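You operate a simulated robot arm through the tools that you are given. There is no shell and no other tool. Be economical: measure what you need, move in short steps, check, and stop when the job is done.

Carry out the task below with a simulated robot arm. There is one attempt and no reset: what you move stays moved.

TASK
Stand the spindle in its stand and push a seal on with the loader.
Fine: set the loader over the spindle's head, press the green button till a seal passes, put the loader back. Set down upright: seal loader.

It is judged by the outcome, as a careful person would: the job done as asked, and still so three seconds after it is handed in. It fails if anything else is knocked over, pushed out of place, dropped, spilled or broken. Lids that push on must go on centred and level and be pressed home; caps that screw on are set level and turned clockwise until they are tight.

THE ROBOT
A 6-joint arm with a two-finger parallel gripper, fixed in place. Base frame: the origin is at the foot of the arm, x ahead of it, y to its left, z up; the work surface is at about z = 0.77. Readings come in m, rad, newtons and seconds.
With the tool pointing down near the work surface it reaches from about 0.26 to 0.68 m from the base axis. Its first joint turns from -1.152 to 1.152 rad. Payload 2.9 kg.
The TCP is the grasp point between the finger pads, 0.03 m short of the fingertips. In the tool frame z runs along the fingers and y along their closing line. Largest opening 0.11 m; finger width 0.02, thickness 0.01; the body of the gripper, 0.048 by 0.112 m, starts 0.055 m behind the TCP.
Orientation is that of the tool frame in the base frame, as a unit quaternion [x, y, z, w]. With the fingers straight down and closing along the base's y, the tool's x points along the base's -x, its y along +y and its z along -z.

THE INTERFACE
- The arm moves only by the tool drive_tool. Its argument "steps" is a list that holds one entry, the list of rows, each a list of 6 numbers: the shift along the tool's x, y, z in m, then the turn, a rotation vector about the tool's x, y, z in rad. In form: [[[x, y, z, ax, ay, az], ...]]. A call has 1 to 12 rows; each row is the pose to reach, as a shift and turn from the pose commanded when the call began, along the tool's axes at that moment. "fingers" is the gripper command, from -1 (shut) to 1 (fully open), values between in proportion, set as the call begins (left out, the last holds). A row lasts 0.2 s, in which the tool goes at most 0.05 m and 0.15 rad; a call with a longer step from one row to the next is refused whole, and so is a gripper value outside its range. Where a pose cannot be reached the arm comes as near as it can. A force on the tool above 70 N (or 10 N above the force at the start of the call, whichever is more), or a blocked arm, ends the call early, and 0.2 s more pass. The fingers move at their own pace (about 0.108 m/s each) and stop on an object; they squeeze with about 34 N. The grip force told is the motor's: it shows also when the fingers shut on nothing. Time passes only in rows, and 0.2 s behind the last, so rows that repeat a pose let the fingers close. It gives the time, the measured TCP pose, the force on the tool (base axes), the opening and the grip force at its end, in the units of the frame above (readings bear some noise), with the torque about the TCP (base axes, N m) and any sound that the robot's microphone picked up, and new pictures: "pictures" is both (left out), scene, wrist or none.
- Cameras (640 x 400 px; columns grow to the right, rows downward): "scene" is fixed at [0.0811, 0.4309, 1.3959]; the picture's right is [-0.76, -0.65, 0.00], its down [-0.30, 0.35, -0.89] and it looks along [0.58, -0.67, -0.47] (base axes); focal length 369 px, centre (320, 200). "wrist" rides on the gripper at [0.072, 0.017, -0.103] in the tool frame; the picture's right is [-0.23, 0.97, 0.00], its down [-0.76, -0.18, -0.62] and it looks along [-0.61, -0.14, 0.78] (tool axes); focal length 222 px, centre (320, 200). There is no depth. A picture from a camera that has moved, and an enlarged one, comes with that camera's place and axes in the base frame and with its lens.
- zoom(camera, box): a new picture of the part [left, top, right, bottom] of that camera's present view, enlarged. It takes no simulated time.
- job_done(): hands the job in; it is judged then, once.

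Work in short steps. Places have to be worked out from the pictures, the camera data and where the tool is seen: move nearer, look again, correct. Check each grasp and each placing, and mend what went wrong. You have 120 turns and 200 pictures in all, those below and enlarged ones among them. Open the gripper and draw the arm clear of the work before you hand the job in, unless the task says otherwise; then end with one line.

The tools are called after "Call:" by a JSON object that holds its "api" and its "payload". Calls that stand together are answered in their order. drive_tool: Moves the arm, as the interface text tells. Its arguments: {"type":"object","properties":{"steps":{"type":"array","items":{"type":"array","items":{"type":"array","items":{"type":"number"}}}},"fingers":{"type":"number"},"pictures":{"type":"string","enum":["both","scene","wrist","none"]}},"required":["steps"]} The other tools are called the same way: zoom (camera, box) takes an enlarged picture of a part of a camera's view; job_done () hands the job in.

At the start:

```text
time_s: 0.0
ee_pos: [0.5112, -0.0576, 1.1181]
orientation: [0.0, 1.0, 0.0, 0.0]
force: [0.6, -0.6, 0.4]
ft_torque: [-0.01, -0.03, 0.02]
gripper_width: 0.11
gripper_force: 0.2
```

scene: 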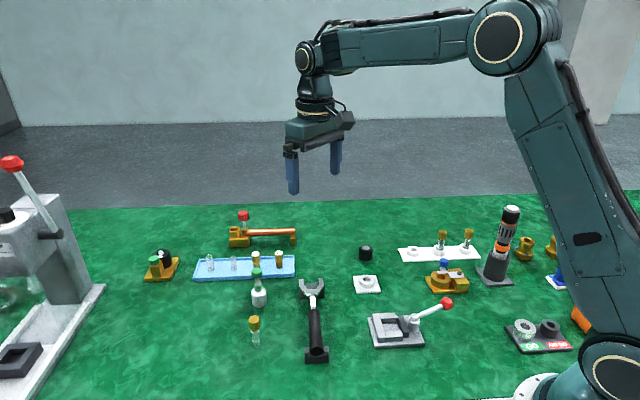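
wrist: 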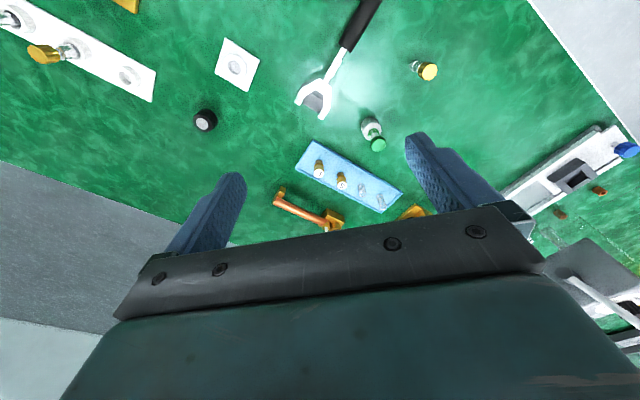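

The scene is crowded, so I'll enlarge the parts of the scene picture to identify the spindle, stand and seal loader.

Call:
{"api": "zoom", "payload": {"camera": "scene", "box": [340, 190, 600, 360]}}

Call:
{"api": "zoom", "payload": {"camera": "scene", "box": [130, 200, 390, 370]}}

Call:
{"api": "zoom", "payload": {"camera": "scene", "box": [470, 190, 600, 290]}}

```text
2.35 times, centred on (470, 275) of scene
camera zoom: at [0.0811, 0.4309, 1.3959], right [-0.76, -0.65, 0.0], down [-0.3, 0.35, -0.89], along [0.58, -0.67, -0.47], focal length 867 px, centre (-33, 24)
```

zoom: 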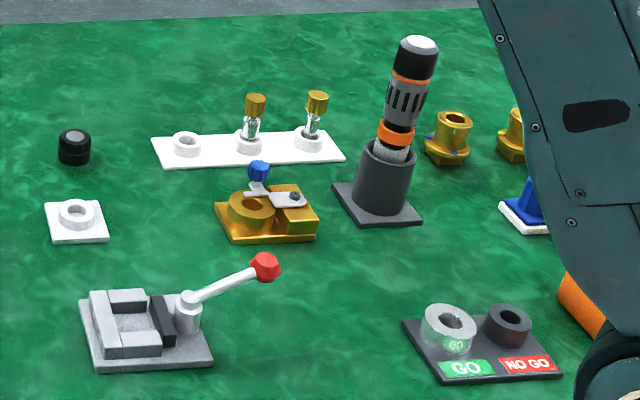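

```text
2.35 times, centred on (260, 285) of scene
camera zoom: at [0.0811, 0.4309, 1.3959], right [-0.76, -0.65, 0.0], down [-0.3, 0.35, -0.89], along [0.58, -0.67, -0.47], focal length 867 px, centre (461, 0)
```

zoom: 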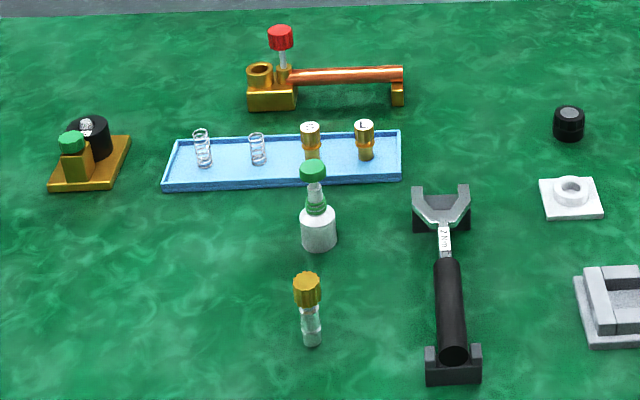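

```text
4.00 times, centred on (535, 240) of scene
camera zoom: at [0.0811, 0.4309, 1.3959], right [-0.76, -0.65, 0.0], down [-0.3, 0.35, -0.89], along [0.58, -0.67, -0.47], focal length 1474 px, centre (-540, 40)
```

zoom: 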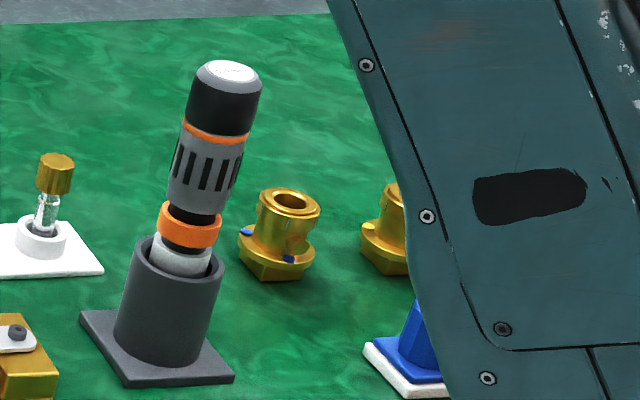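

Next, closer looks at the candidates: the object with the green button, the loose glass piece, and the black piece and white stands.

Call:
{"api": "zoom", "payload": {"camera": "scene", "box": [130, 230, 210, 290]}}

Call:
{"api": "zoom", "payload": {"camera": "scene", "box": [225, 260, 305, 355]}}

Call:
{"api": "zoom", "payload": {"camera": "scene", "box": [345, 225, 485, 300]}}

Call:
{"api": "zoom", "payload": {"camera": "scene", "box": [190, 205, 310, 285]}}

Call:
{"api": "zoom", "payload": {"camera": "wrist", "box": [0, 0, 440, 220]}}

Call:
{"api": "zoom", "payload": {"camera": "wrist", "box": [340, 40, 640, 330]}}

```text
6.67 times, centred on (170, 260) of scene
camera zoom: at [0.0811, 0.4309, 1.3959], right [-0.76, -0.65, 0.0], down [-0.3, 0.35, -0.89], along [0.58, -0.67, -0.47], focal length 2457 px, centre (1320, -200)
```

zoom: 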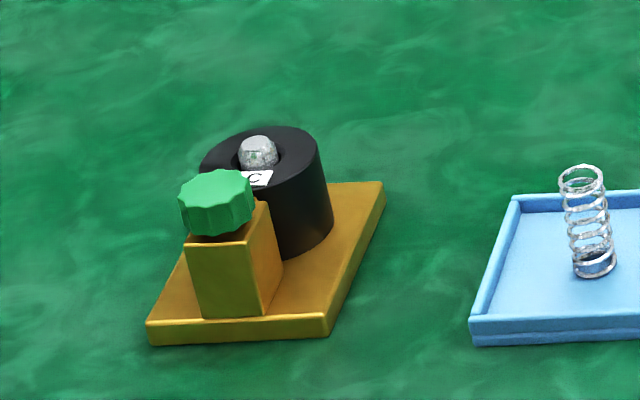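

```text
4.21 times, centred on (265, 308) of scene
camera zoom: at [0.0811, 0.4309, 1.3959], right [-0.76, -0.65, 0.0], down [-0.3, 0.35, -0.89], along [0.58, -0.67, -0.47], focal length 1552 px, centre (552, -253)
```

zoom: 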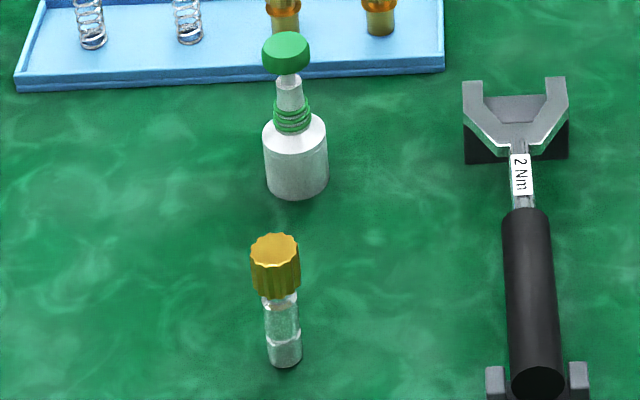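

```text
4.57 times, centred on (415, 262) of scene
camera zoom: at [0.0811, 0.4309, 1.3959], right [-0.76, -0.65, 0.0], down [-0.3, 0.35, -0.89], along [0.58, -0.67, -0.47], focal length 1685 px, centre (-114, -86)
```

zoom: 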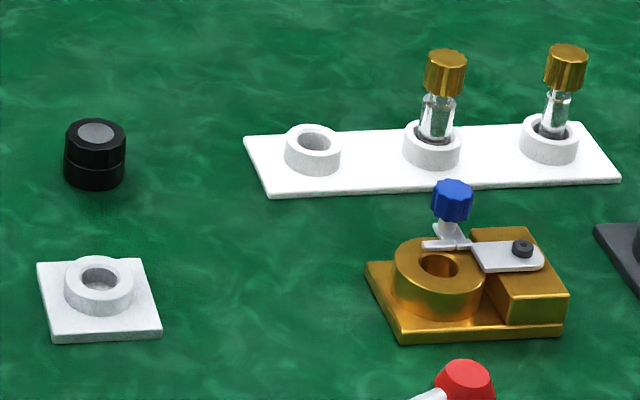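

```text
5.00 times, centred on (250, 245) of scene
camera zoom: at [0.0811, 0.4309, 1.3959], right [-0.76, -0.65, 0.0], down [-0.3, 0.35, -0.89], along [0.58, -0.67, -0.47], focal length 1843 px, centre (670, -25)
```

zoom: 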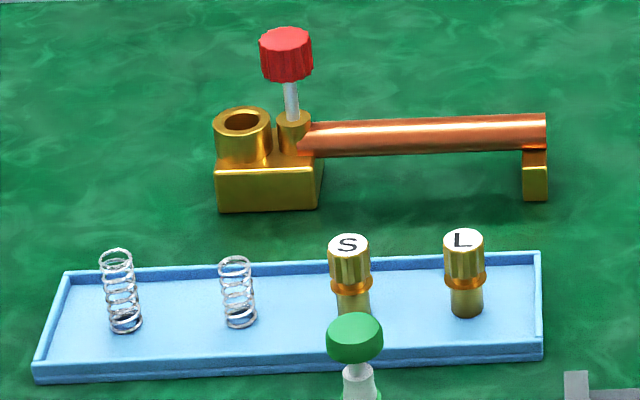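

```text
1.45 times, centred on (220, 110) of wrist
camera zoom: at [0.4379, -0.0407, 1.2219], right [0.23, 0.97, 0.0], down [0.76, -0.18, 0.62], along [0.61, -0.14, -0.78], focal length 323 px, centre (466, 331)
```

zoom: 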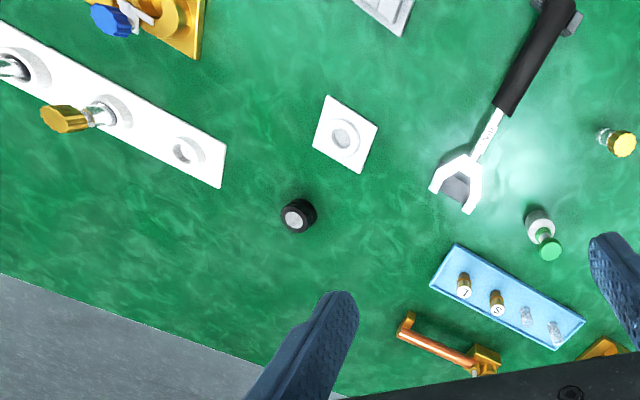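

```text
1.38 times, centred on (490, 185) of wrist
camera zoom: at [0.4379, -0.0407, 1.2219], right [0.23, 0.97, 0.0], down [0.76, -0.18, 0.62], along [0.61, -0.14, -0.78], focal length 306 px, centre (86, 221)
```

zoom: 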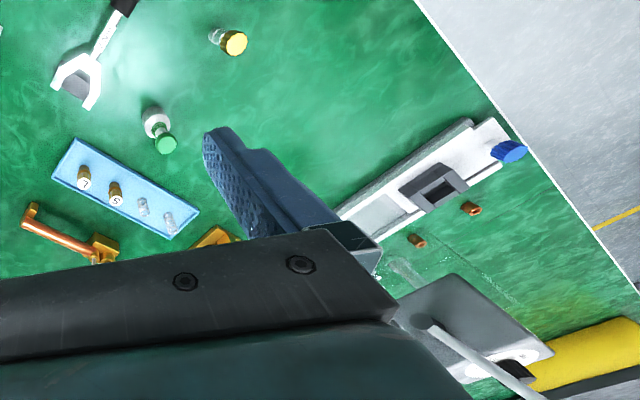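

I judge the spindle to be the loose piece with the gold head at about (0.54, 0.11), and the loader the white, green-buttoned piece at about (0.62, 0.02). I'll move the wrist camera closer to check both.

Call:
{"api": "drive_tool", "payload": {"steps": [[[0.014, 0.0325, 0.031, 0, 0, 0], [0.028, 0.065, 0.062, 0, 0, 0], [0.043, 0.0975, 0.093, 0, 0, 0], [0.057, 0.13, 0.125, 0, 0, 0], [0.072, 0.1625, 0.156, 0, 0, 0], [0.086, 0.195, 0.187, 0, 0, 0]]]}}

```text
time_s: 1.4
ee_pos: [0.428, 0.1393, 0.933]
orientation: [0.001, 1.0, 0.0, 0.0]
force: [0.5, 0.2, 0.7]
ft_torque: [-0.04, 0.02, 0.03]
gripper_width: 0.1101
gripper_force: 0.0
camera wrist: at [0.354, 0.1566, 1.0367], right [0.23, 0.97, 0.0], down [0.76, -0.18, 0.62], along [0.61, -0.14, -0.78], focal length 222 px, centre (320, 200)
```

scene: 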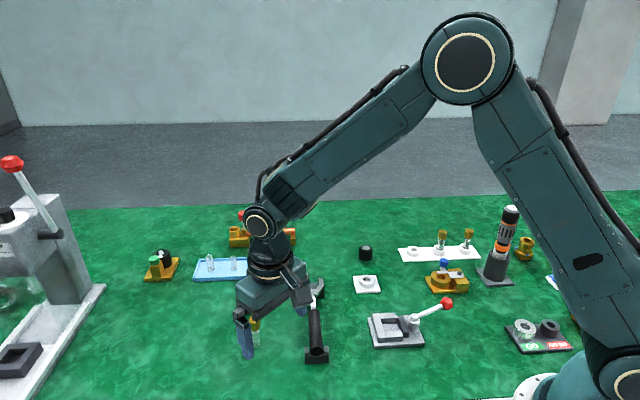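
wrist: 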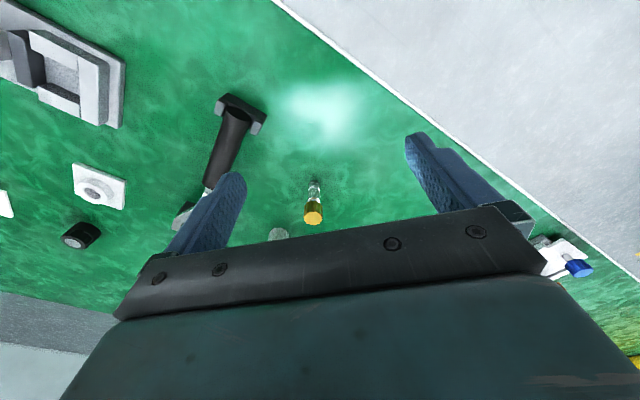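

Call:
{"api": "zoom", "payload": {"camera": "wrist", "box": [260, 165, 360, 245]}}

Call:
{"api": "zoom", "payload": {"camera": "wrist", "box": [50, 150, 150, 260]}}

```text
5.00 times, centred on (310, 205) of wrist
camera zoom: at [0.354, 0.1566, 1.0367], right [0.23, 0.97, 0.0], down [0.76, -0.18, 0.62], along [0.61, -0.14, -0.78], focal length 1111 px, centre (370, 175)
```

zoom: 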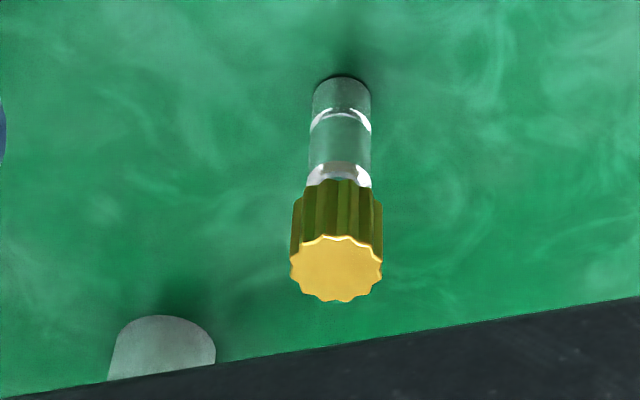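

```text
3.64 times, centred on (100, 205) of wrist
camera zoom: at [0.354, 0.1566, 1.0367], right [0.23, 0.97, 0.0], down [0.76, -0.18, 0.62], along [0.61, -0.14, -0.78], focal length 808 px, centre (1120, 182)
```

zoom: 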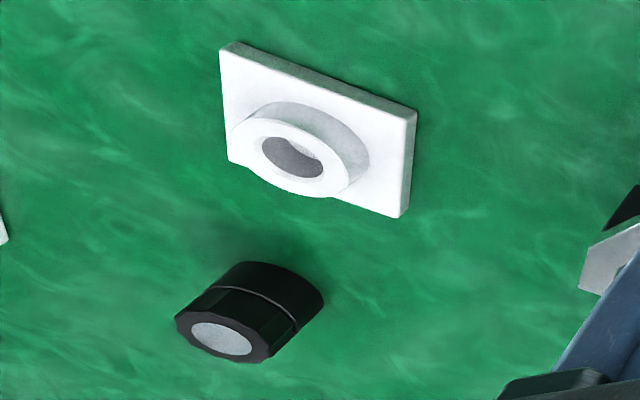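

The spindle is a steel stem of about 17 mm with a gold knob of about 22 mm, standing at about (0.529, 0.108). Two white stands could take it, so I'll look closely at both.

Call:
{"api": "drive_tool", "payload": {"steps": [[[0.012, -0.04, -0.012, 0, 0, 0], [0.024, -0.08, -0.025, 0, 0, 0], [0.036, -0.12, -0.037, 0, 0, 0], [0.048, -0.16, -0.05, 0, 0, 0], [0.06, -0.2, -0.05, 0, 0, 0], [0.072, -0.24, -0.05, 0, 0, 0], [0.084, -0.28, -0.05, 0, 0, 0], [0.096, -0.32, -0.05, 0, 0, 0], [0.108, -0.36, -0.05, 0, 0, 0], [0.118, -0.4, -0.04, 0, 0, 0]]]}}

Call:
{"api": "zoom", "payload": {"camera": "scene", "box": [225, 255, 305, 315]}}

```text
time_s: 3.6
ee_pos: [0.3053, -0.26, 0.9726]
orientation: [-0.001, 1.0, 0.0, 0.001]
force: [-0.2, 0.5, 0.1]
ft_torque: [0.02, 0.0, 0.0]
gripper_width: 0.1102
gripper_force: 0.1
camera wrist: at [0.2325, -0.244, 1.0765], right [0.23, 0.97, 0.0], down [0.76, -0.18, 0.62], along [0.61, -0.14, -0.78], focal length 222 px, centre (320, 200)
```

scene: 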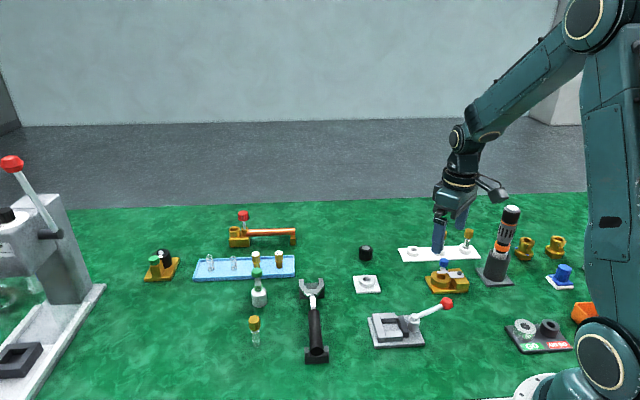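
wrist: 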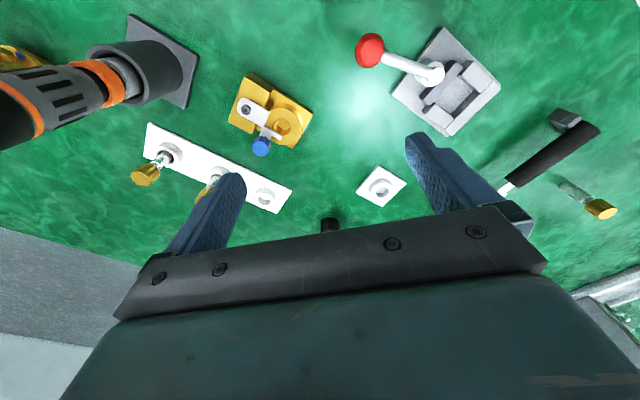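

```text
6.67 times, centred on (265, 285) of scene
camera zoom: at [0.0811, 0.4309, 1.3959], right [-0.76, -0.65, 0.0], down [-0.3, 0.35, -0.89], along [0.58, -0.67, -0.47], focal length 2457 px, centre (687, -367)
```

zoom: 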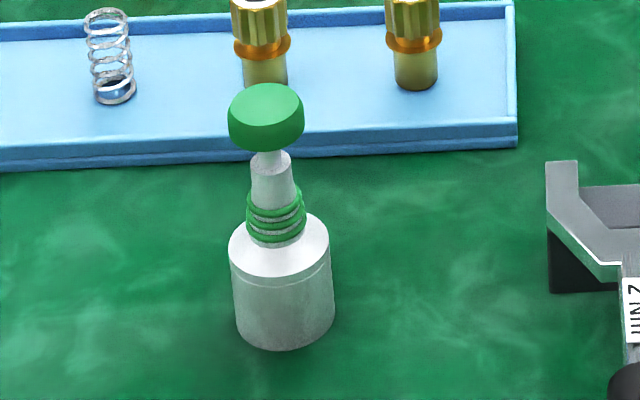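

Call:
{"api": "zoom", "payload": {"camera": "wrist", "box": [345, 150, 425, 220]}}

Call:
{"api": "zoom", "payload": {"camera": "wrist", "box": [120, 110, 300, 220]}}

Call:
{"api": "zoom", "payload": {"camera": "wrist", "box": [540, 160, 640, 230]}}

```text
5.71 times, centred on (385, 185) of wrist
camera zoom: at [0.2325, -0.244, 1.0765], right [0.23, 0.97, 0.0], down [0.76, -0.18, 0.62], along [0.61, -0.14, -0.78], focal length 1269 px, centre (-51, 286)
```

zoom: 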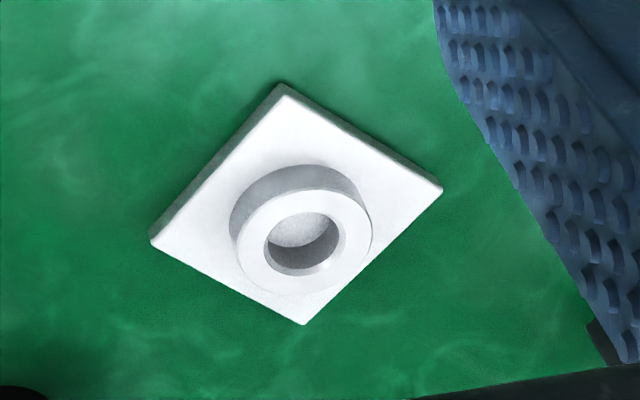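

```text
3.56 times, centred on (210, 165) of wrist
camera zoom: at [0.2325, -0.244, 1.0765], right [0.23, 0.97, 0.0], down [0.76, -0.18, 0.62], along [0.61, -0.14, -0.78], focal length 790 px, centre (711, 324)
```

zoom: 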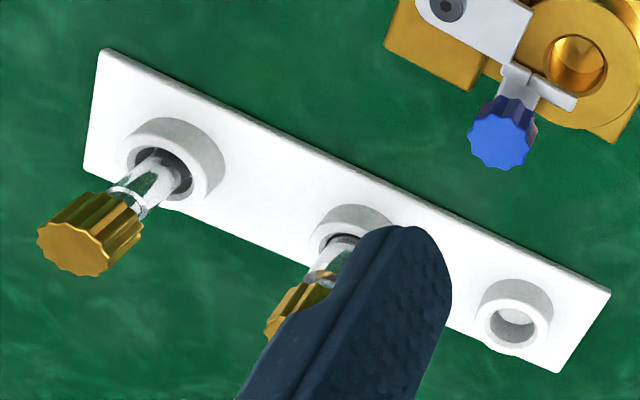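

```text
5.71 times, centred on (590, 195) of wrist
camera zoom: at [0.2325, -0.244, 1.0765], right [0.23, 0.97, 0.0], down [0.76, -0.18, 0.62], along [0.61, -0.14, -0.78], focal length 1269 px, centre (-1223, 229)
```

zoom: 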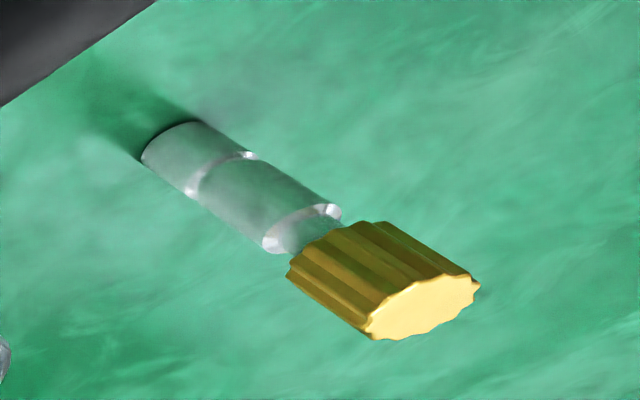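

Both stands have holes of about 22 mm, and the two parked spindles stand knob up. I'll shift sideways so the parked ones can be seen properly.

Call:
{"api": "drive_tool", "payload": {"steps": [[[0, -0.04, 0, 0, 0, 0], [0, -0.08, 0, 0, 0, 0], [0, -0.12, 0, 0, 0, 0]]], "pictures": "wrist"}}

Call:
{"api": "zoom", "payload": {"camera": "wrist", "box": [220, 100, 400, 215]}}

```text
time_s: 4.4
ee_pos: [0.3066, -0.3811, 0.9694]
orientation: [0.0, 1.0, 0.0, 0.0]
force: [0.3, 0.1, -0.4]
ft_torque: [0.02, 0.02, 0.02]
gripper_width: 0.1102
gripper_force: 0.1
camera wrist: at [0.2322, -0.3643, 1.0737], right [0.23, 0.97, 0.0], down [0.76, -0.18, 0.62], along [0.61, -0.14, -0.78], focal length 222 px, centre (320, 200)
```

wrist: 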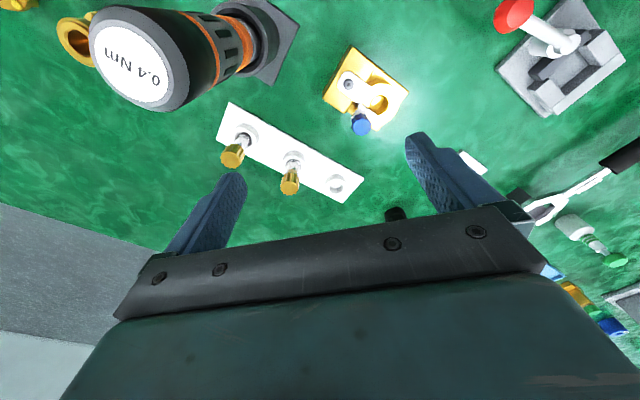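

```text
3.48 times, centred on (310, 158) of wrist
camera zoom: at [0.2322, -0.3643, 1.0737], right [0.23, 0.97, 0.0], down [0.76, -0.18, 0.62], along [0.61, -0.14, -0.78], focal length 773 px, centre (355, 348)
```

zoom: 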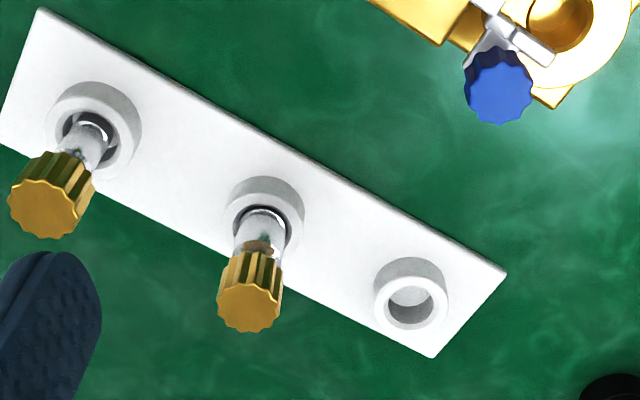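

Call:
{"api": "zoom", "payload": {"camera": "wrist", "box": [220, 115, 270, 175]}}

Call:
{"api": "zoom", "payload": {"camera": "wrist", "box": [275, 140, 355, 200]}}

Call:
{"api": "zoom", "payload": {"camera": "wrist", "box": [550, 205, 640, 270]}}

```text
6.67 times, centred on (245, 145) of wrist
camera zoom: at [0.2322, -0.3643, 1.0737], right [0.23, 0.97, 0.0], down [0.76, -0.18, 0.62], along [0.61, -0.14, -0.78], focal length 1481 px, centre (820, 567)
```

zoom: 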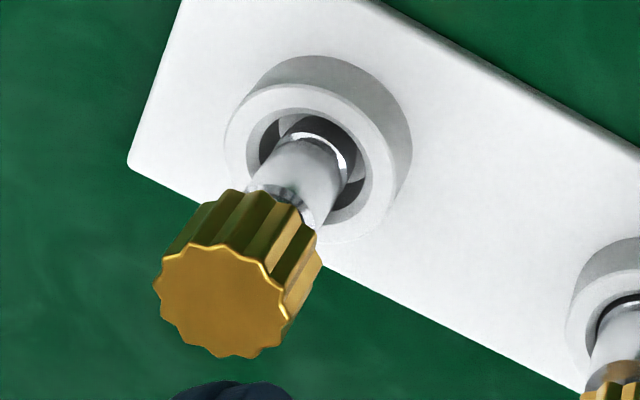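

```text
6.67 times, centred on (315, 170) of wrist
camera zoom: at [0.2322, -0.3643, 1.0737], right [0.23, 0.97, 0.0], down [0.76, -0.18, 0.62], along [0.61, -0.14, -0.78], focal length 1481 px, centre (353, 400)
```

zoom: 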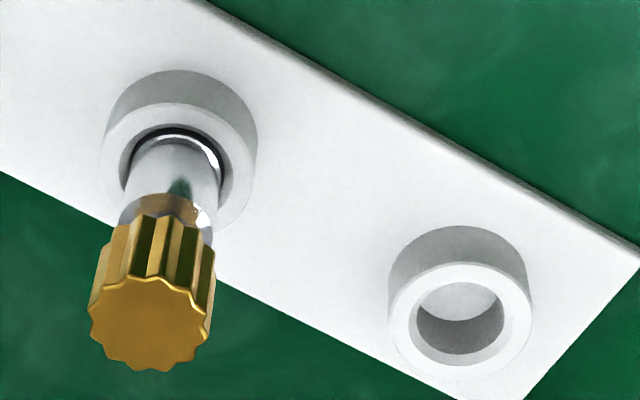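

```text
6.15 times, centred on (595, 238) of wrist
camera zoom: at [0.2322, -0.3643, 1.0737], right [0.23, 0.97, 0.0], down [0.76, -0.18, 0.62], along [0.61, -0.14, -0.78], focal length 1367 px, centre (-1372, -31)
```

zoom: 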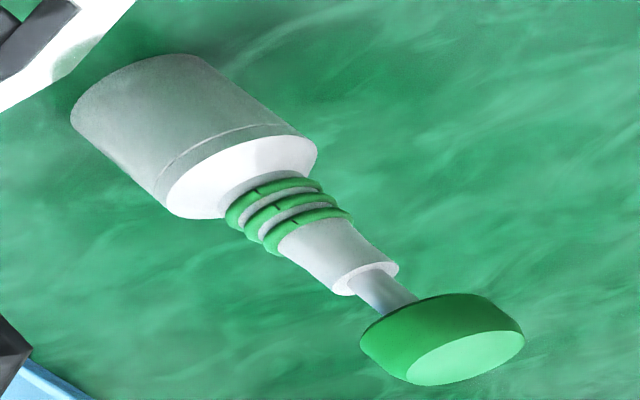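

Decision: the single white stand at about (0.463, −0.192) is the spindle's, stem down and knob up. I'll go over the spindle with the fingers open, staying clear above it.

Call:
{"api": "drive_tool", "payload": {"steps": [[[-0.0185, 0.0408, 0, 0, 0, 0], [-0.037, 0.0815, 0, 0, 0, 0], [-0.0555, 0.122, 0, 0, 0, 0], [-0.074, 0.163, 0, 0, 0, 0], [-0.0925, 0.204, 0, 0, 0, 0], [-0.111, 0.2445, 0, 0, 0, 0], [-0.1295, 0.285, 0, 0, 0, 0], [-0.148, 0.326, 0, 0, 0, 0], [-0.1665, 0.367, 0.01, 0, 0, 0], [-0.185, 0.4075, 0.02, 0, 0, 0], [-0.2035, 0.448, 0.03, 0, 0, 0], [-0.222, 0.489, 0.04, 0, 0, 0]]], "pictures": "both"}}

Call:
{"api": "zoom", "payload": {"camera": "wrist", "box": [230, 110, 410, 230]}}

```text
time_s: 7.0
ee_pos: [0.5283, 0.105, 0.9321]
orientation: [0.0, 1.0, -0.001, 0.0]
force: [-0.6, -0.1, -0.4]
ft_torque: [0.0, 0.03, -0.02]
gripper_width: 0.11
gripper_force: 0.1
camera wrist: at [0.4554, 0.1219, 1.0361], right [0.23, 0.97, 0.0], down [0.76, -0.18, 0.62], along [0.61, -0.14, -0.78], focal length 222 px, centre (320, 200)
```

scene: 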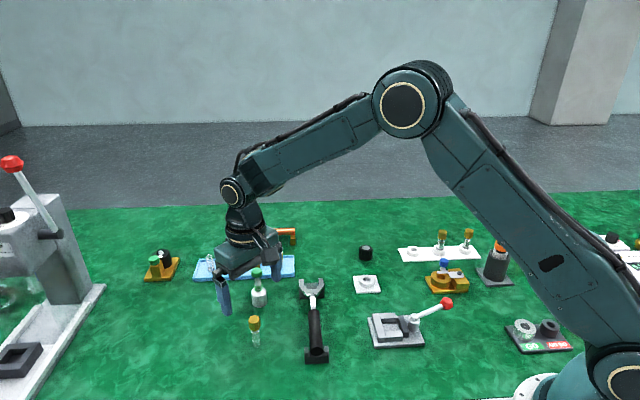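
wrist: 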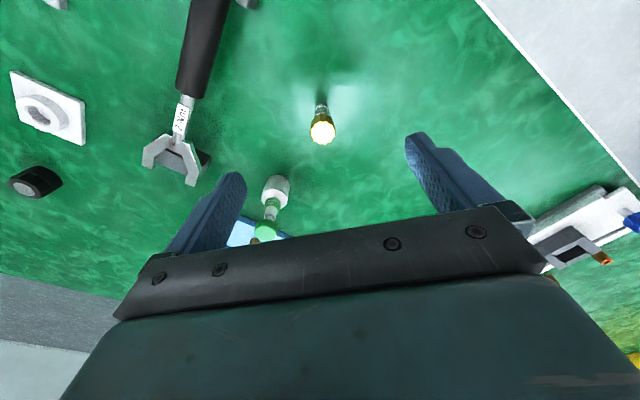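

```text
3.33 times, centred on (320, 170) of wrist
camera zoom: at [0.4554, 0.1219, 1.0361], right [0.23, 0.97, 0.0], down [0.76, -0.18, 0.62], along [0.61, -0.14, -0.78], focal length 740 px, centre (320, 300)
```

zoom: 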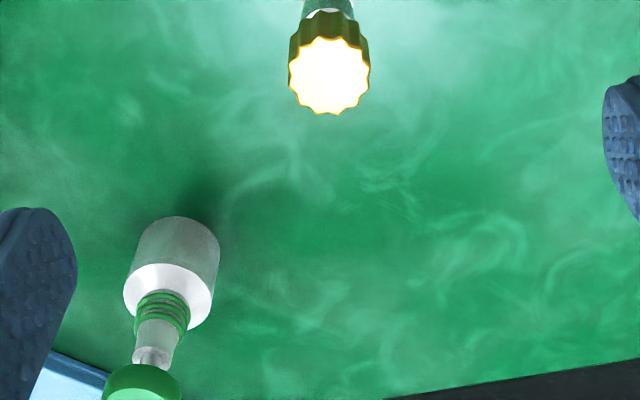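

Two views put the knob's top at (0.532, 0.107, 0.842) and the loader's base near (0.618, 0.025). I'll go down round the knob, staying open.

Call:
{"api": "drive_tool", "payload": {"steps": [[[-0.004, 0.002, 0.025, 0, 0, 0], [-0.004, 0.002, 0.05, 0, 0, 0], [-0.004, 0.002, 0.075, 0, 0, 0], [-0.004, 0.002, 0.098, 0, 0, 0]]], "pictures": "both"}}

Call:
{"api": "zoom", "payload": {"camera": "wrist", "box": [220, 110, 420, 260]}}

```text
time_s: 8.0
ee_pos: [0.5324, 0.1077, 0.8315]
orientation: [0.0, 1.0, 0.0, 0.001]
force: [0.3, 0.6, 0.3]
ft_torque: [-0.03, -0.02, 0.02]
gripper_width: 0.1099
gripper_force: 0.1
camera wrist: at [0.4594, 0.1239, 0.936], right [0.23, 0.97, 0.0], down [0.76, -0.18, 0.62], along [0.61, -0.14, -0.78], focal length 222 px, centre (320, 200)
```

scene: 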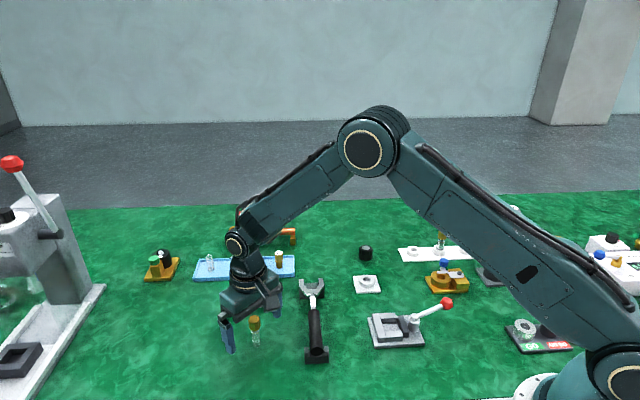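
wrist: 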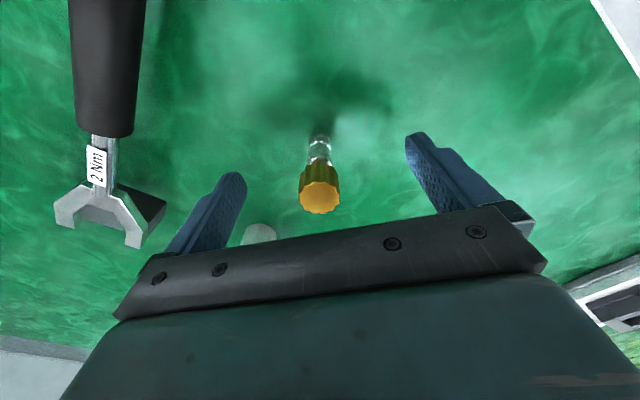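

```text
2.67 times, centred on (320, 185) of wrist
camera zoom: at [0.4594, 0.1239, 0.936], right [0.23, 0.97, 0.0], down [0.76, -0.18, 0.62], along [0.61, -0.14, -0.78], focal length 592 px, centre (320, 240)
```

zoom: 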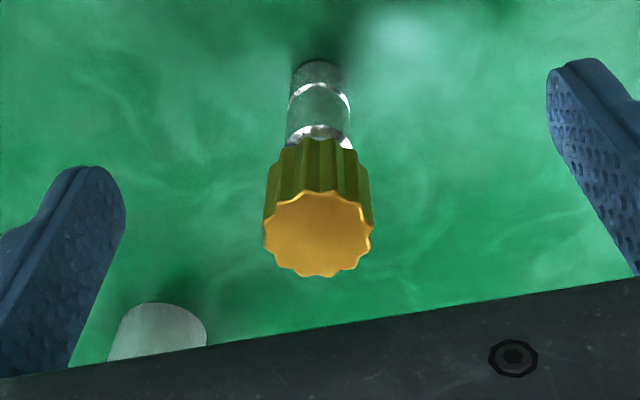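

The knob lies right between the pads, so I'll close on it.

Call:
{"api": "drive_tool", "payload": {"steps": [[[0, 0, 0, 0, 0, 0], [0, 0, 0, 0, 0, 0], [0, 0, 0, 0, 0, 0], [0, 0, 0, 0, 0, 0]]], "fingers": -1, "pictures": "wrist"}}

Call:
{"api": "zoom", "payload": {"camera": "wrist", "box": [220, 110, 420, 260]}}

```text
time_s: 9.0
ee_pos: [0.5324, 0.1069, 0.8322]
orientation: [0.0, 1.0, 0.0, 0.0]
force: [0.5, 0.5, 0.4]
ft_torque: [0.03, -0.03, -0.02]
gripper_width: 0.023
gripper_force: 33.8
camera wrist: at [0.4593, 0.1239, 0.9363], right [0.23, 0.97, 0.0], down [0.76, -0.18, 0.62], along [0.61, -0.14, -0.78], focal length 222 px, centre (320, 200)
```

wrist: 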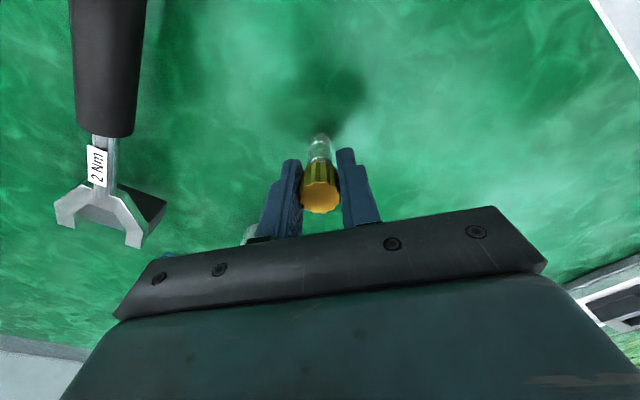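

```text
2.67 times, centred on (320, 185) of wrist
camera zoom: at [0.4593, 0.1239, 0.9363], right [0.23, 0.97, 0.0], down [0.76, -0.18, 0.62], along [0.61, -0.14, -0.78], focal length 592 px, centre (320, 240)
```

zoom: 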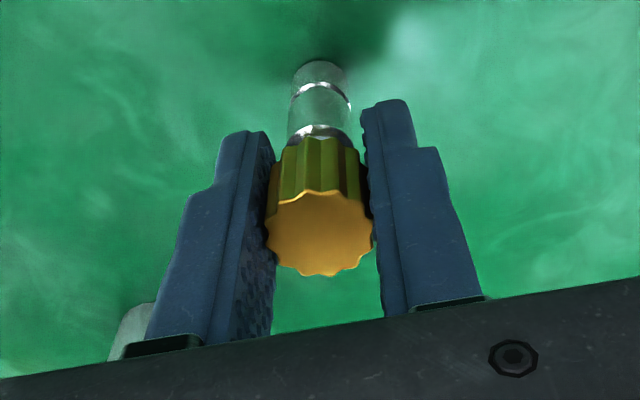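

The knob is held at 23 mm. I'll lift the spindle straight up 0.09 m and carry it over the single white stand.

Call:
{"api": "drive_tool", "payload": {"steps": [[[0, 0, -0.03, 0, 0, 0], [0, 0, -0.06, 0, 0, 0], [0, 0, -0.09, 0, 0, 0], [0.009, -0.037, -0.09, 0, 0, 0], [0.018, -0.075, -0.09, 0, 0, 0], [0.027, -0.112, -0.09, 0, 0, 0], [0.036, -0.15, -0.09, 0, 0, 0], [0.045, -0.187, -0.09, 0, 0, 0], [0.054, -0.225, -0.09, 0, 0, 0], [0.062, -0.262, -0.09, 0, 0, 0], [0.069, -0.299, -0.09, 0, 0, 0], [0.069, -0.299, -0.09, 0, 0, 0]]], "pictures": "both"}}

Call:
{"api": "zoom", "payload": {"camera": "wrist", "box": [220, 80, 420, 230]}}

Call:
{"api": "zoom", "payload": {"camera": "scene", "box": [310, 210, 420, 310]}}

```text
time_s: 11.6
ee_pos: [0.4673, -0.1913, 0.9213]
orientation: [0.0, 1.0, -0.001, 0.0]
force: [-1.2, -0.4, -0.3]
ft_torque: [0.02, 0.02, 0.01]
gripper_width: 0.0229
gripper_force: 33.8
camera wrist: at [0.3932, -0.1749, 1.0248], right [0.23, 0.97, 0.0], down [0.76, -0.18, 0.62], along [0.61, -0.14, -0.78], focal length 222 px, centre (320, 200)
```

scene: 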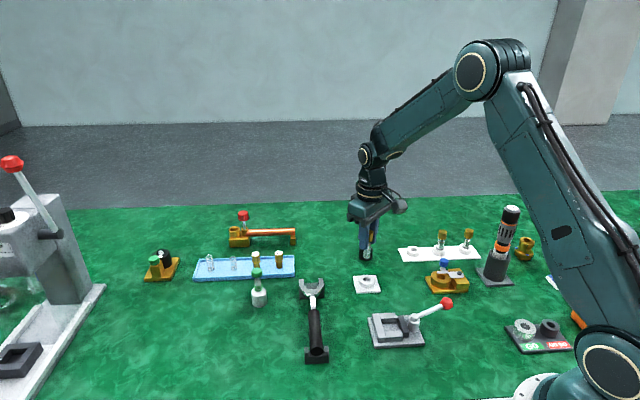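
wrist: 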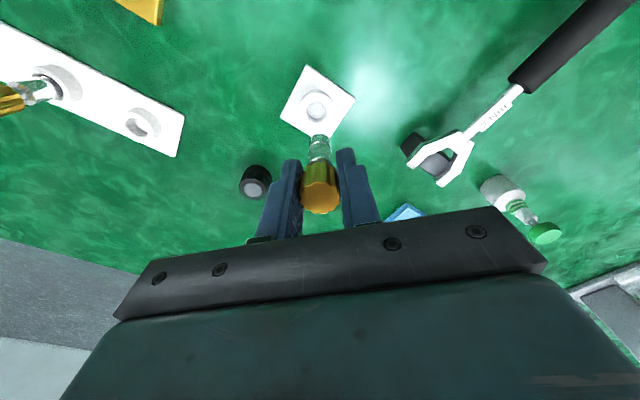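

```text
2.67 times, centred on (320, 155) of wrist
camera zoom: at [0.3932, -0.1749, 1.0248], right [0.23, 0.97, 0.0], down [0.76, -0.18, 0.62], along [0.61, -0.14, -0.78], focal length 592 px, centre (320, 320)
```

zoom: 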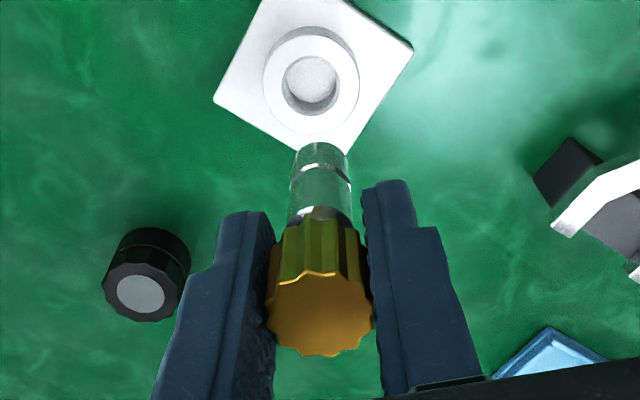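

```text
4.00 times, centred on (365, 260) of scene
camera zoom: at [0.0812, 0.4309, 1.3959], right [-0.76, -0.65, 0.0], down [-0.3, 0.35, -0.89], along [0.58, -0.67, -0.47], focal length 1474 px, centre (140, -40)
```

zoom: 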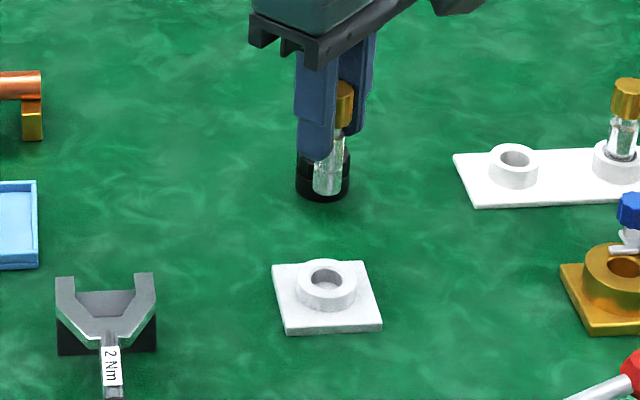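

Triangulating from two wrist views puts the stand's ring top at about (0.461, −0.194, 0.795). The stem's bottom is at about 0.86 now, so I'll correct and lower it to just above the ring for a close check.

Call:
{"api": "drive_tool", "payload": {"steps": [[[0.006, -0.002, 0.0, 0, 0, 0], [0.006, -0.002, 0.03, 0, 0, 0], [0.006, -0.002, 0.053, 0, 0, 0], [0.006, -0.002, 0.053, 0, 0, 0]]], "pictures": "none"}}

Call:
{"api": "zoom", "payload": {"camera": "wrist", "box": [260, 100, 380, 220]}}

Call:
{"api": "zoom", "payload": {"camera": "scene", "box": [330, 240, 400, 300]}}

```text
time_s: 12.6
ee_pos: [0.4598, -0.1941, 0.8695]
orientation: [0.0, 1.0, 0.0, 0.0]
force: [-0.6, 1.0, -0.4]
ft_torque: [0.01, 0.03, 0.01]
gripper_width: 0.0229
gripper_force: 34.5
```

```text
3.33 times, centred on (320, 160) of wrist
camera zoom: at [0.3869, -0.177, 0.9739], right [0.23, 0.97, 0.0], down [0.76, -0.18, 0.62], along [0.61, -0.14, -0.78], focal length 740 px, centre (320, 333)
```

zoom: 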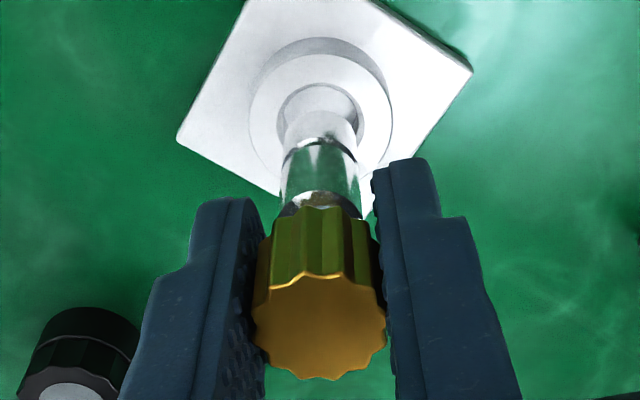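

```text
6.67 times, centred on (365, 270) of scene
camera zoom: at [0.0812, 0.4309, 1.3959], right [-0.76, -0.65, 0.0], down [-0.3, 0.35, -0.89], along [0.58, -0.67, -0.47], focal length 2457 px, centre (20, -267)
```

zoom: 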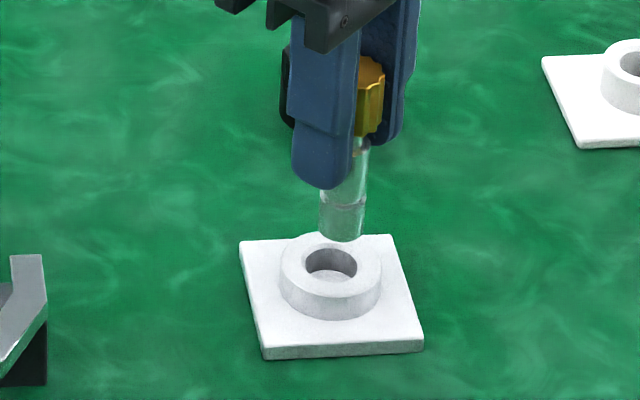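

Alignment looks close, but the clearance is only about 1.5 mm a side. I'll enlarge more to measure the stem's bottom against the hole.

Call:
{"api": "zoom", "payload": {"camera": "wrist", "box": [295, 110, 345, 160]}}

Call:
{"api": "zoom", "payload": {"camera": "scene", "box": [355, 262, 385, 290]}}

```text
8.00 times, centred on (320, 135) of wrist
camera zoom: at [0.3869, -0.177, 0.9739], right [0.23, 0.97, 0.0], down [0.76, -0.18, 0.62], along [0.61, -0.14, -0.78], focal length 1777 px, centre (320, 720)
```

zoom: 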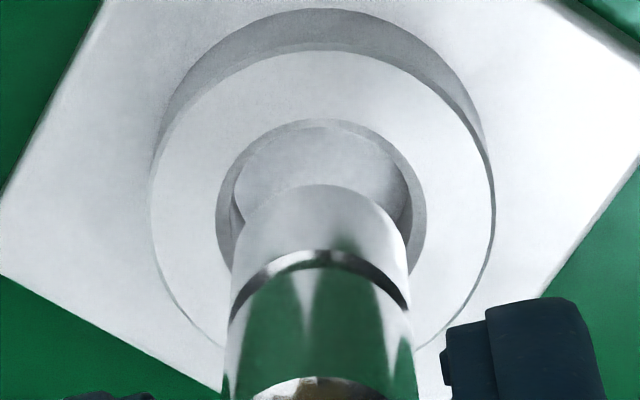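

```text
14.29 times, centred on (370, 276) of scene
camera zoom: at [0.0812, 0.4309, 1.3959], right [-0.76, -0.65, 0.0], down [-0.3, 0.35, -0.89], along [0.58, -0.67, -0.47], focal length 5266 px, centre (-394, -886)
```

zoom: 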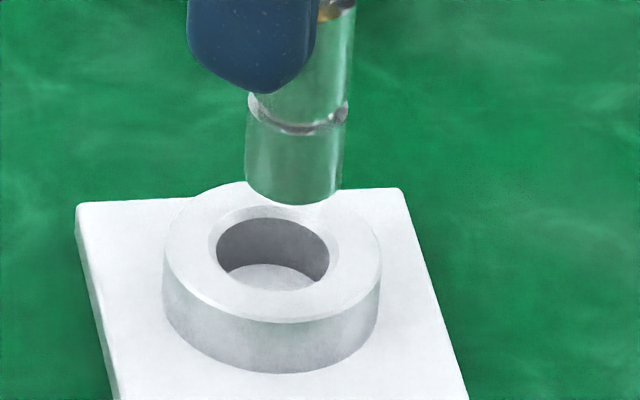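

From the detailed views, the ring centre is about 2–3 mm further in x than the stem, with its top about 20 mm below the stem's bottom. I'll shift 2.8 mm, lower 14 mm, and measure again.

Call:
{"api": "drive_tool", "payload": {"steps": [[[-0.0028, -0.0006, 0.0, 0, 0, 0], [-0.0028, -0.0006, 0.007, 0, 0, 0], [-0.0028, -0.0006, 0.014, 0, 0, 0], [-0.0028, -0.0006, 0.014, 0, 0, 0]]], "pictures": "none"}}

Call:
{"api": "zoom", "payload": {"camera": "wrist", "box": [295, 110, 345, 160]}}

Call:
{"api": "zoom", "payload": {"camera": "scene", "box": [355, 262, 385, 290]}}

```text
time_s: 13.6
ee_pos: [0.4607, -0.1939, 0.8555]
orientation: [-0.001, 1.0, -0.001, 0.0]
force: [0.9, -0.7, -1.1]
ft_torque: [-0.02, -0.03, -0.02]
gripper_width: 0.0227
gripper_force: 34.3
```

```text
8.00 times, centred on (320, 135) of wrist
camera zoom: at [0.3879, -0.1765, 0.9593], right [0.23, 0.97, 0.0], down [0.76, -0.18, 0.62], along [0.61, -0.14, -0.78], focal length 1777 px, centre (320, 720)
```

zoom: 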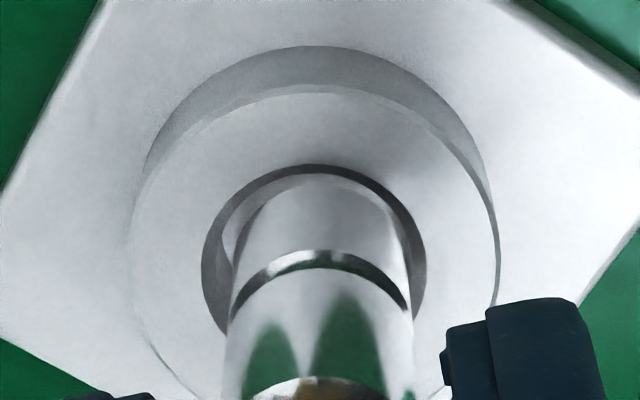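

```text
14.29 times, centred on (370, 276) of scene
camera zoom: at [0.0812, 0.4309, 1.3959], right [-0.76, -0.65, 0.0], down [-0.3, 0.35, -0.89], along [0.58, -0.67, -0.47], focal length 5266 px, centre (-394, -886)
```

zoom: 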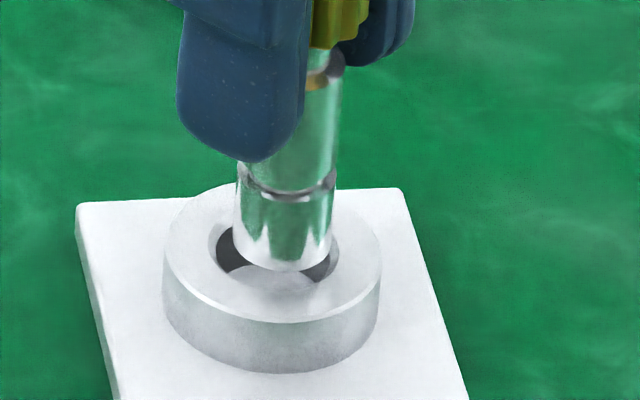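

The ring centre is still about 3 mm ahead in x and 1.3 mm less in y. I'll correct that, lower 2 mm, and recheck.

Call:
{"api": "drive_tool", "payload": {"steps": [[[-0.0028, -0.0013, 0.0, 0, 0, 0], [-0.0028, -0.0013, 0.002, 0, 0, 0], [-0.0028, -0.0013, 0.002, 0, 0, 0]]], "pictures": "none"}}

Call:
{"api": "zoom", "payload": {"camera": "wrist", "box": [295, 110, 345, 160]}}

Call:
{"api": "zoom", "payload": {"camera": "scene", "box": [355, 262, 385, 290]}}

```text
time_s: 14.4
ee_pos: [0.4635, -0.195, 0.8549]
orientation: [0.0, 1.0, 0.0, -0.001]
force: [0.2, -0.3, -0.8]
ft_torque: [0.04, 0.0, 0.01]
gripper_width: 0.0231
gripper_force: 34.0
```

```text
8.00 times, centred on (320, 135) of wrist
camera zoom: at [0.3902, -0.178, 0.9577], right [0.23, 0.97, 0.0], down [0.76, -0.18, 0.62], along [0.61, -0.14, -0.78], focal length 1777 px, centre (320, 720)
```

zoom: 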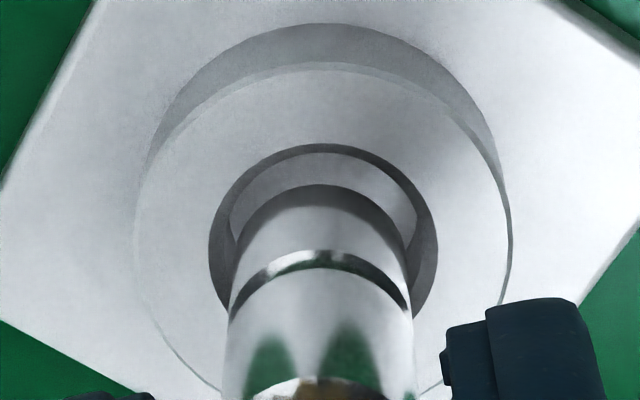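

```text
14.29 times, centred on (370, 276) of scene
camera zoom: at [0.0812, 0.4309, 1.3959], right [-0.76, -0.65, 0.0], down [-0.3, 0.35, -0.89], along [0.58, -0.67, -0.47], focal length 5266 px, centre (-394, -886)
```

zoom: 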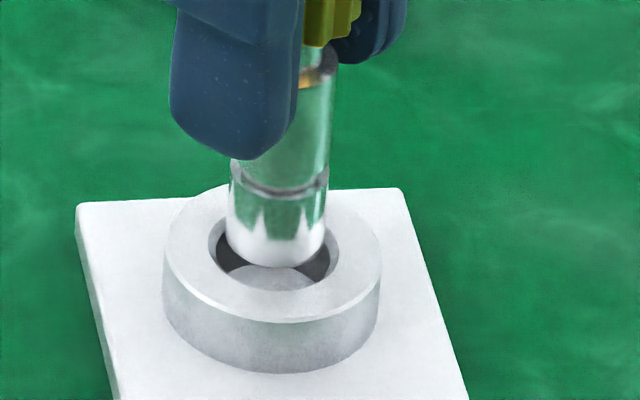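

Now both views agree within about 0.5 mm, with the bottom about 4 mm above the ring. I'll lower it 10 mm into the hole, watching the force.

Call:
{"api": "drive_tool", "payload": {"steps": [[[0, 0, 0.003, 0, 0, 0], [0, 0, 0.006, 0, 0, 0], [0, 0, 0.008, 0, 0, 0], [0, 0, 0.01, 0, 0, 0]]], "pictures": "none"}}

Call:
{"api": "zoom", "payload": {"camera": "scene", "box": [350, 250, 390, 290]}}

Call:
{"api": "zoom", "payload": {"camera": "wrist", "box": [290, 110, 350, 170]}}

```text
time_s: 15.4
ee_pos: [0.4631, -0.1941, 0.8448]
orientation: [0.0, 1.0, 0.0, 0.001]
force: [0.4, 0.3, -0.8]
ft_torque: [-0.02, -0.01, 0.02]
gripper_width: 0.0227
gripper_force: 34.1
```

```text
10.00 times, centred on (370, 270) of scene
camera zoom: at [0.0812, 0.4309, 1.3959], right [-0.76, -0.65, 0.0], down [-0.3, 0.35, -0.89], along [0.58, -0.67, -0.47], focal length 3686 px, centre (-180, -500)
```

zoom: 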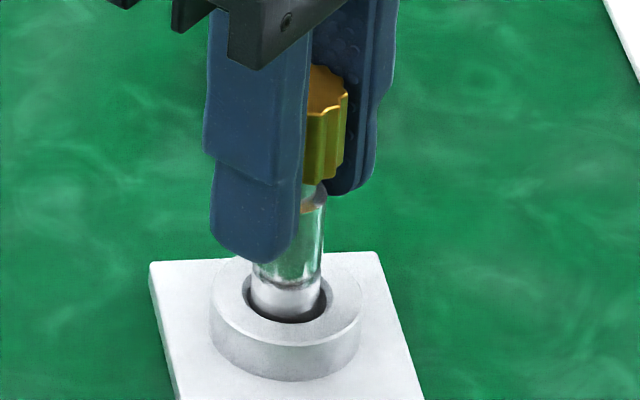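

```text
6.67 times, centred on (320, 140) of wrist
camera zoom: at [0.3906, -0.1773, 0.9481], right [0.23, 0.97, 0.0], down [0.76, -0.18, 0.62], along [0.61, -0.14, -0.78], focal length 1481 px, centre (320, 600)
```

zoom: 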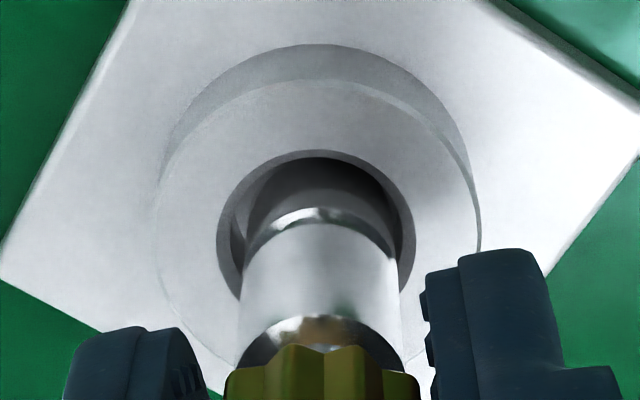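

The stem is inside the hole with no force. I'll lower it further until it touches the floor.

Call:
{"api": "drive_tool", "payload": {"steps": [[[0, 0, 0.002, 0, 0, 0], [0, 0, 0.004, 0, 0, 0], [0, 0, 0.006, 0, 0, 0], [0, 0, 0.006, 0, 0, 0]]], "pictures": "none"}}

```text
time_s: 16.4
ee_pos: [0.4633, -0.1945, 0.8405]
orientation: [0.0, 1.0, 0.0, 0.003]
force: [-5.2, 4.2, 24.7]
ft_torque: [0.31, 0.28, -0.01]
gripper_width: 0.0231
gripper_force: 34.1
```

Contact came at TCP z ≈ 0.8405, meaning the stem bottom is near 0.779, with 25 N. I'll ease up 2 mm and look whether this is the floor.

Call:
{"api": "drive_tool", "payload": {"steps": [[[0, 0, -0.002, 0, 0, 0], [0, 0, -0.002, 0, 0, 0]]], "pictures": "none"}}

Call:
{"api": "zoom", "payload": {"camera": "scene", "box": [350, 250, 390, 290]}}

Call:
{"api": "zoom", "payload": {"camera": "wrist", "box": [290, 110, 350, 170]}}

```text
time_s: 17.0
ee_pos: [0.464, -0.1944, 0.8405]
orientation: [0.0, 1.0, 0.0, 0.001]
force: [3.5, 0.6, 9.9]
ft_torque: [0.09, -0.24, 0.0]
gripper_width: 0.023
gripper_force: 34.0
```

```text
10.00 times, centred on (370, 270) of scene
camera zoom: at [0.0811, 0.431, 1.3959], right [-0.76, -0.65, 0.0], down [-0.3, 0.35, -0.89], along [0.58, -0.67, -0.47], focal length 3686 px, centre (-180, -500)
```

zoom: 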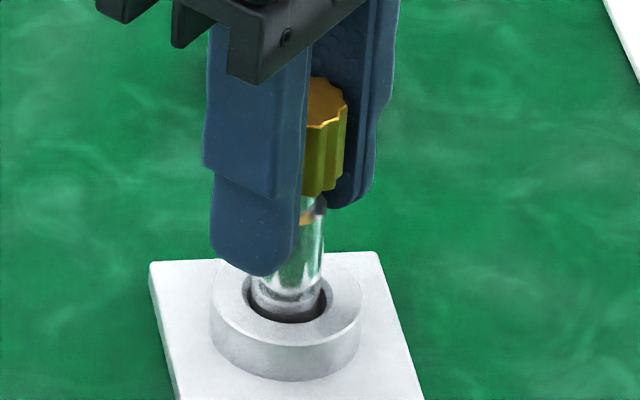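

```text
6.67 times, centred on (320, 140) of wrist
camera zoom: at [0.3905, -0.1776, 0.9437], right [0.23, 0.97, 0.0], down [0.76, -0.18, 0.62], along [0.61, -0.14, -0.78], focal length 1481 px, centre (320, 600)
```

zoom: 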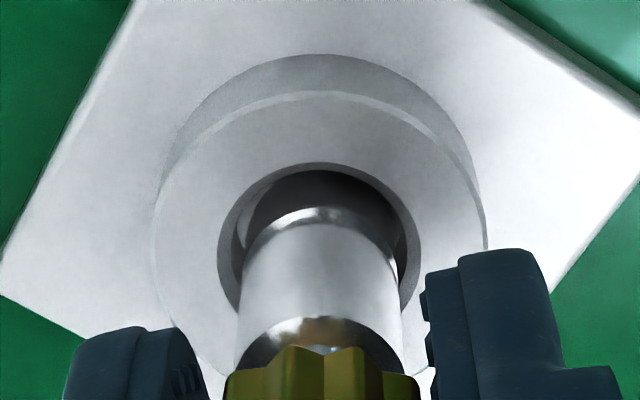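

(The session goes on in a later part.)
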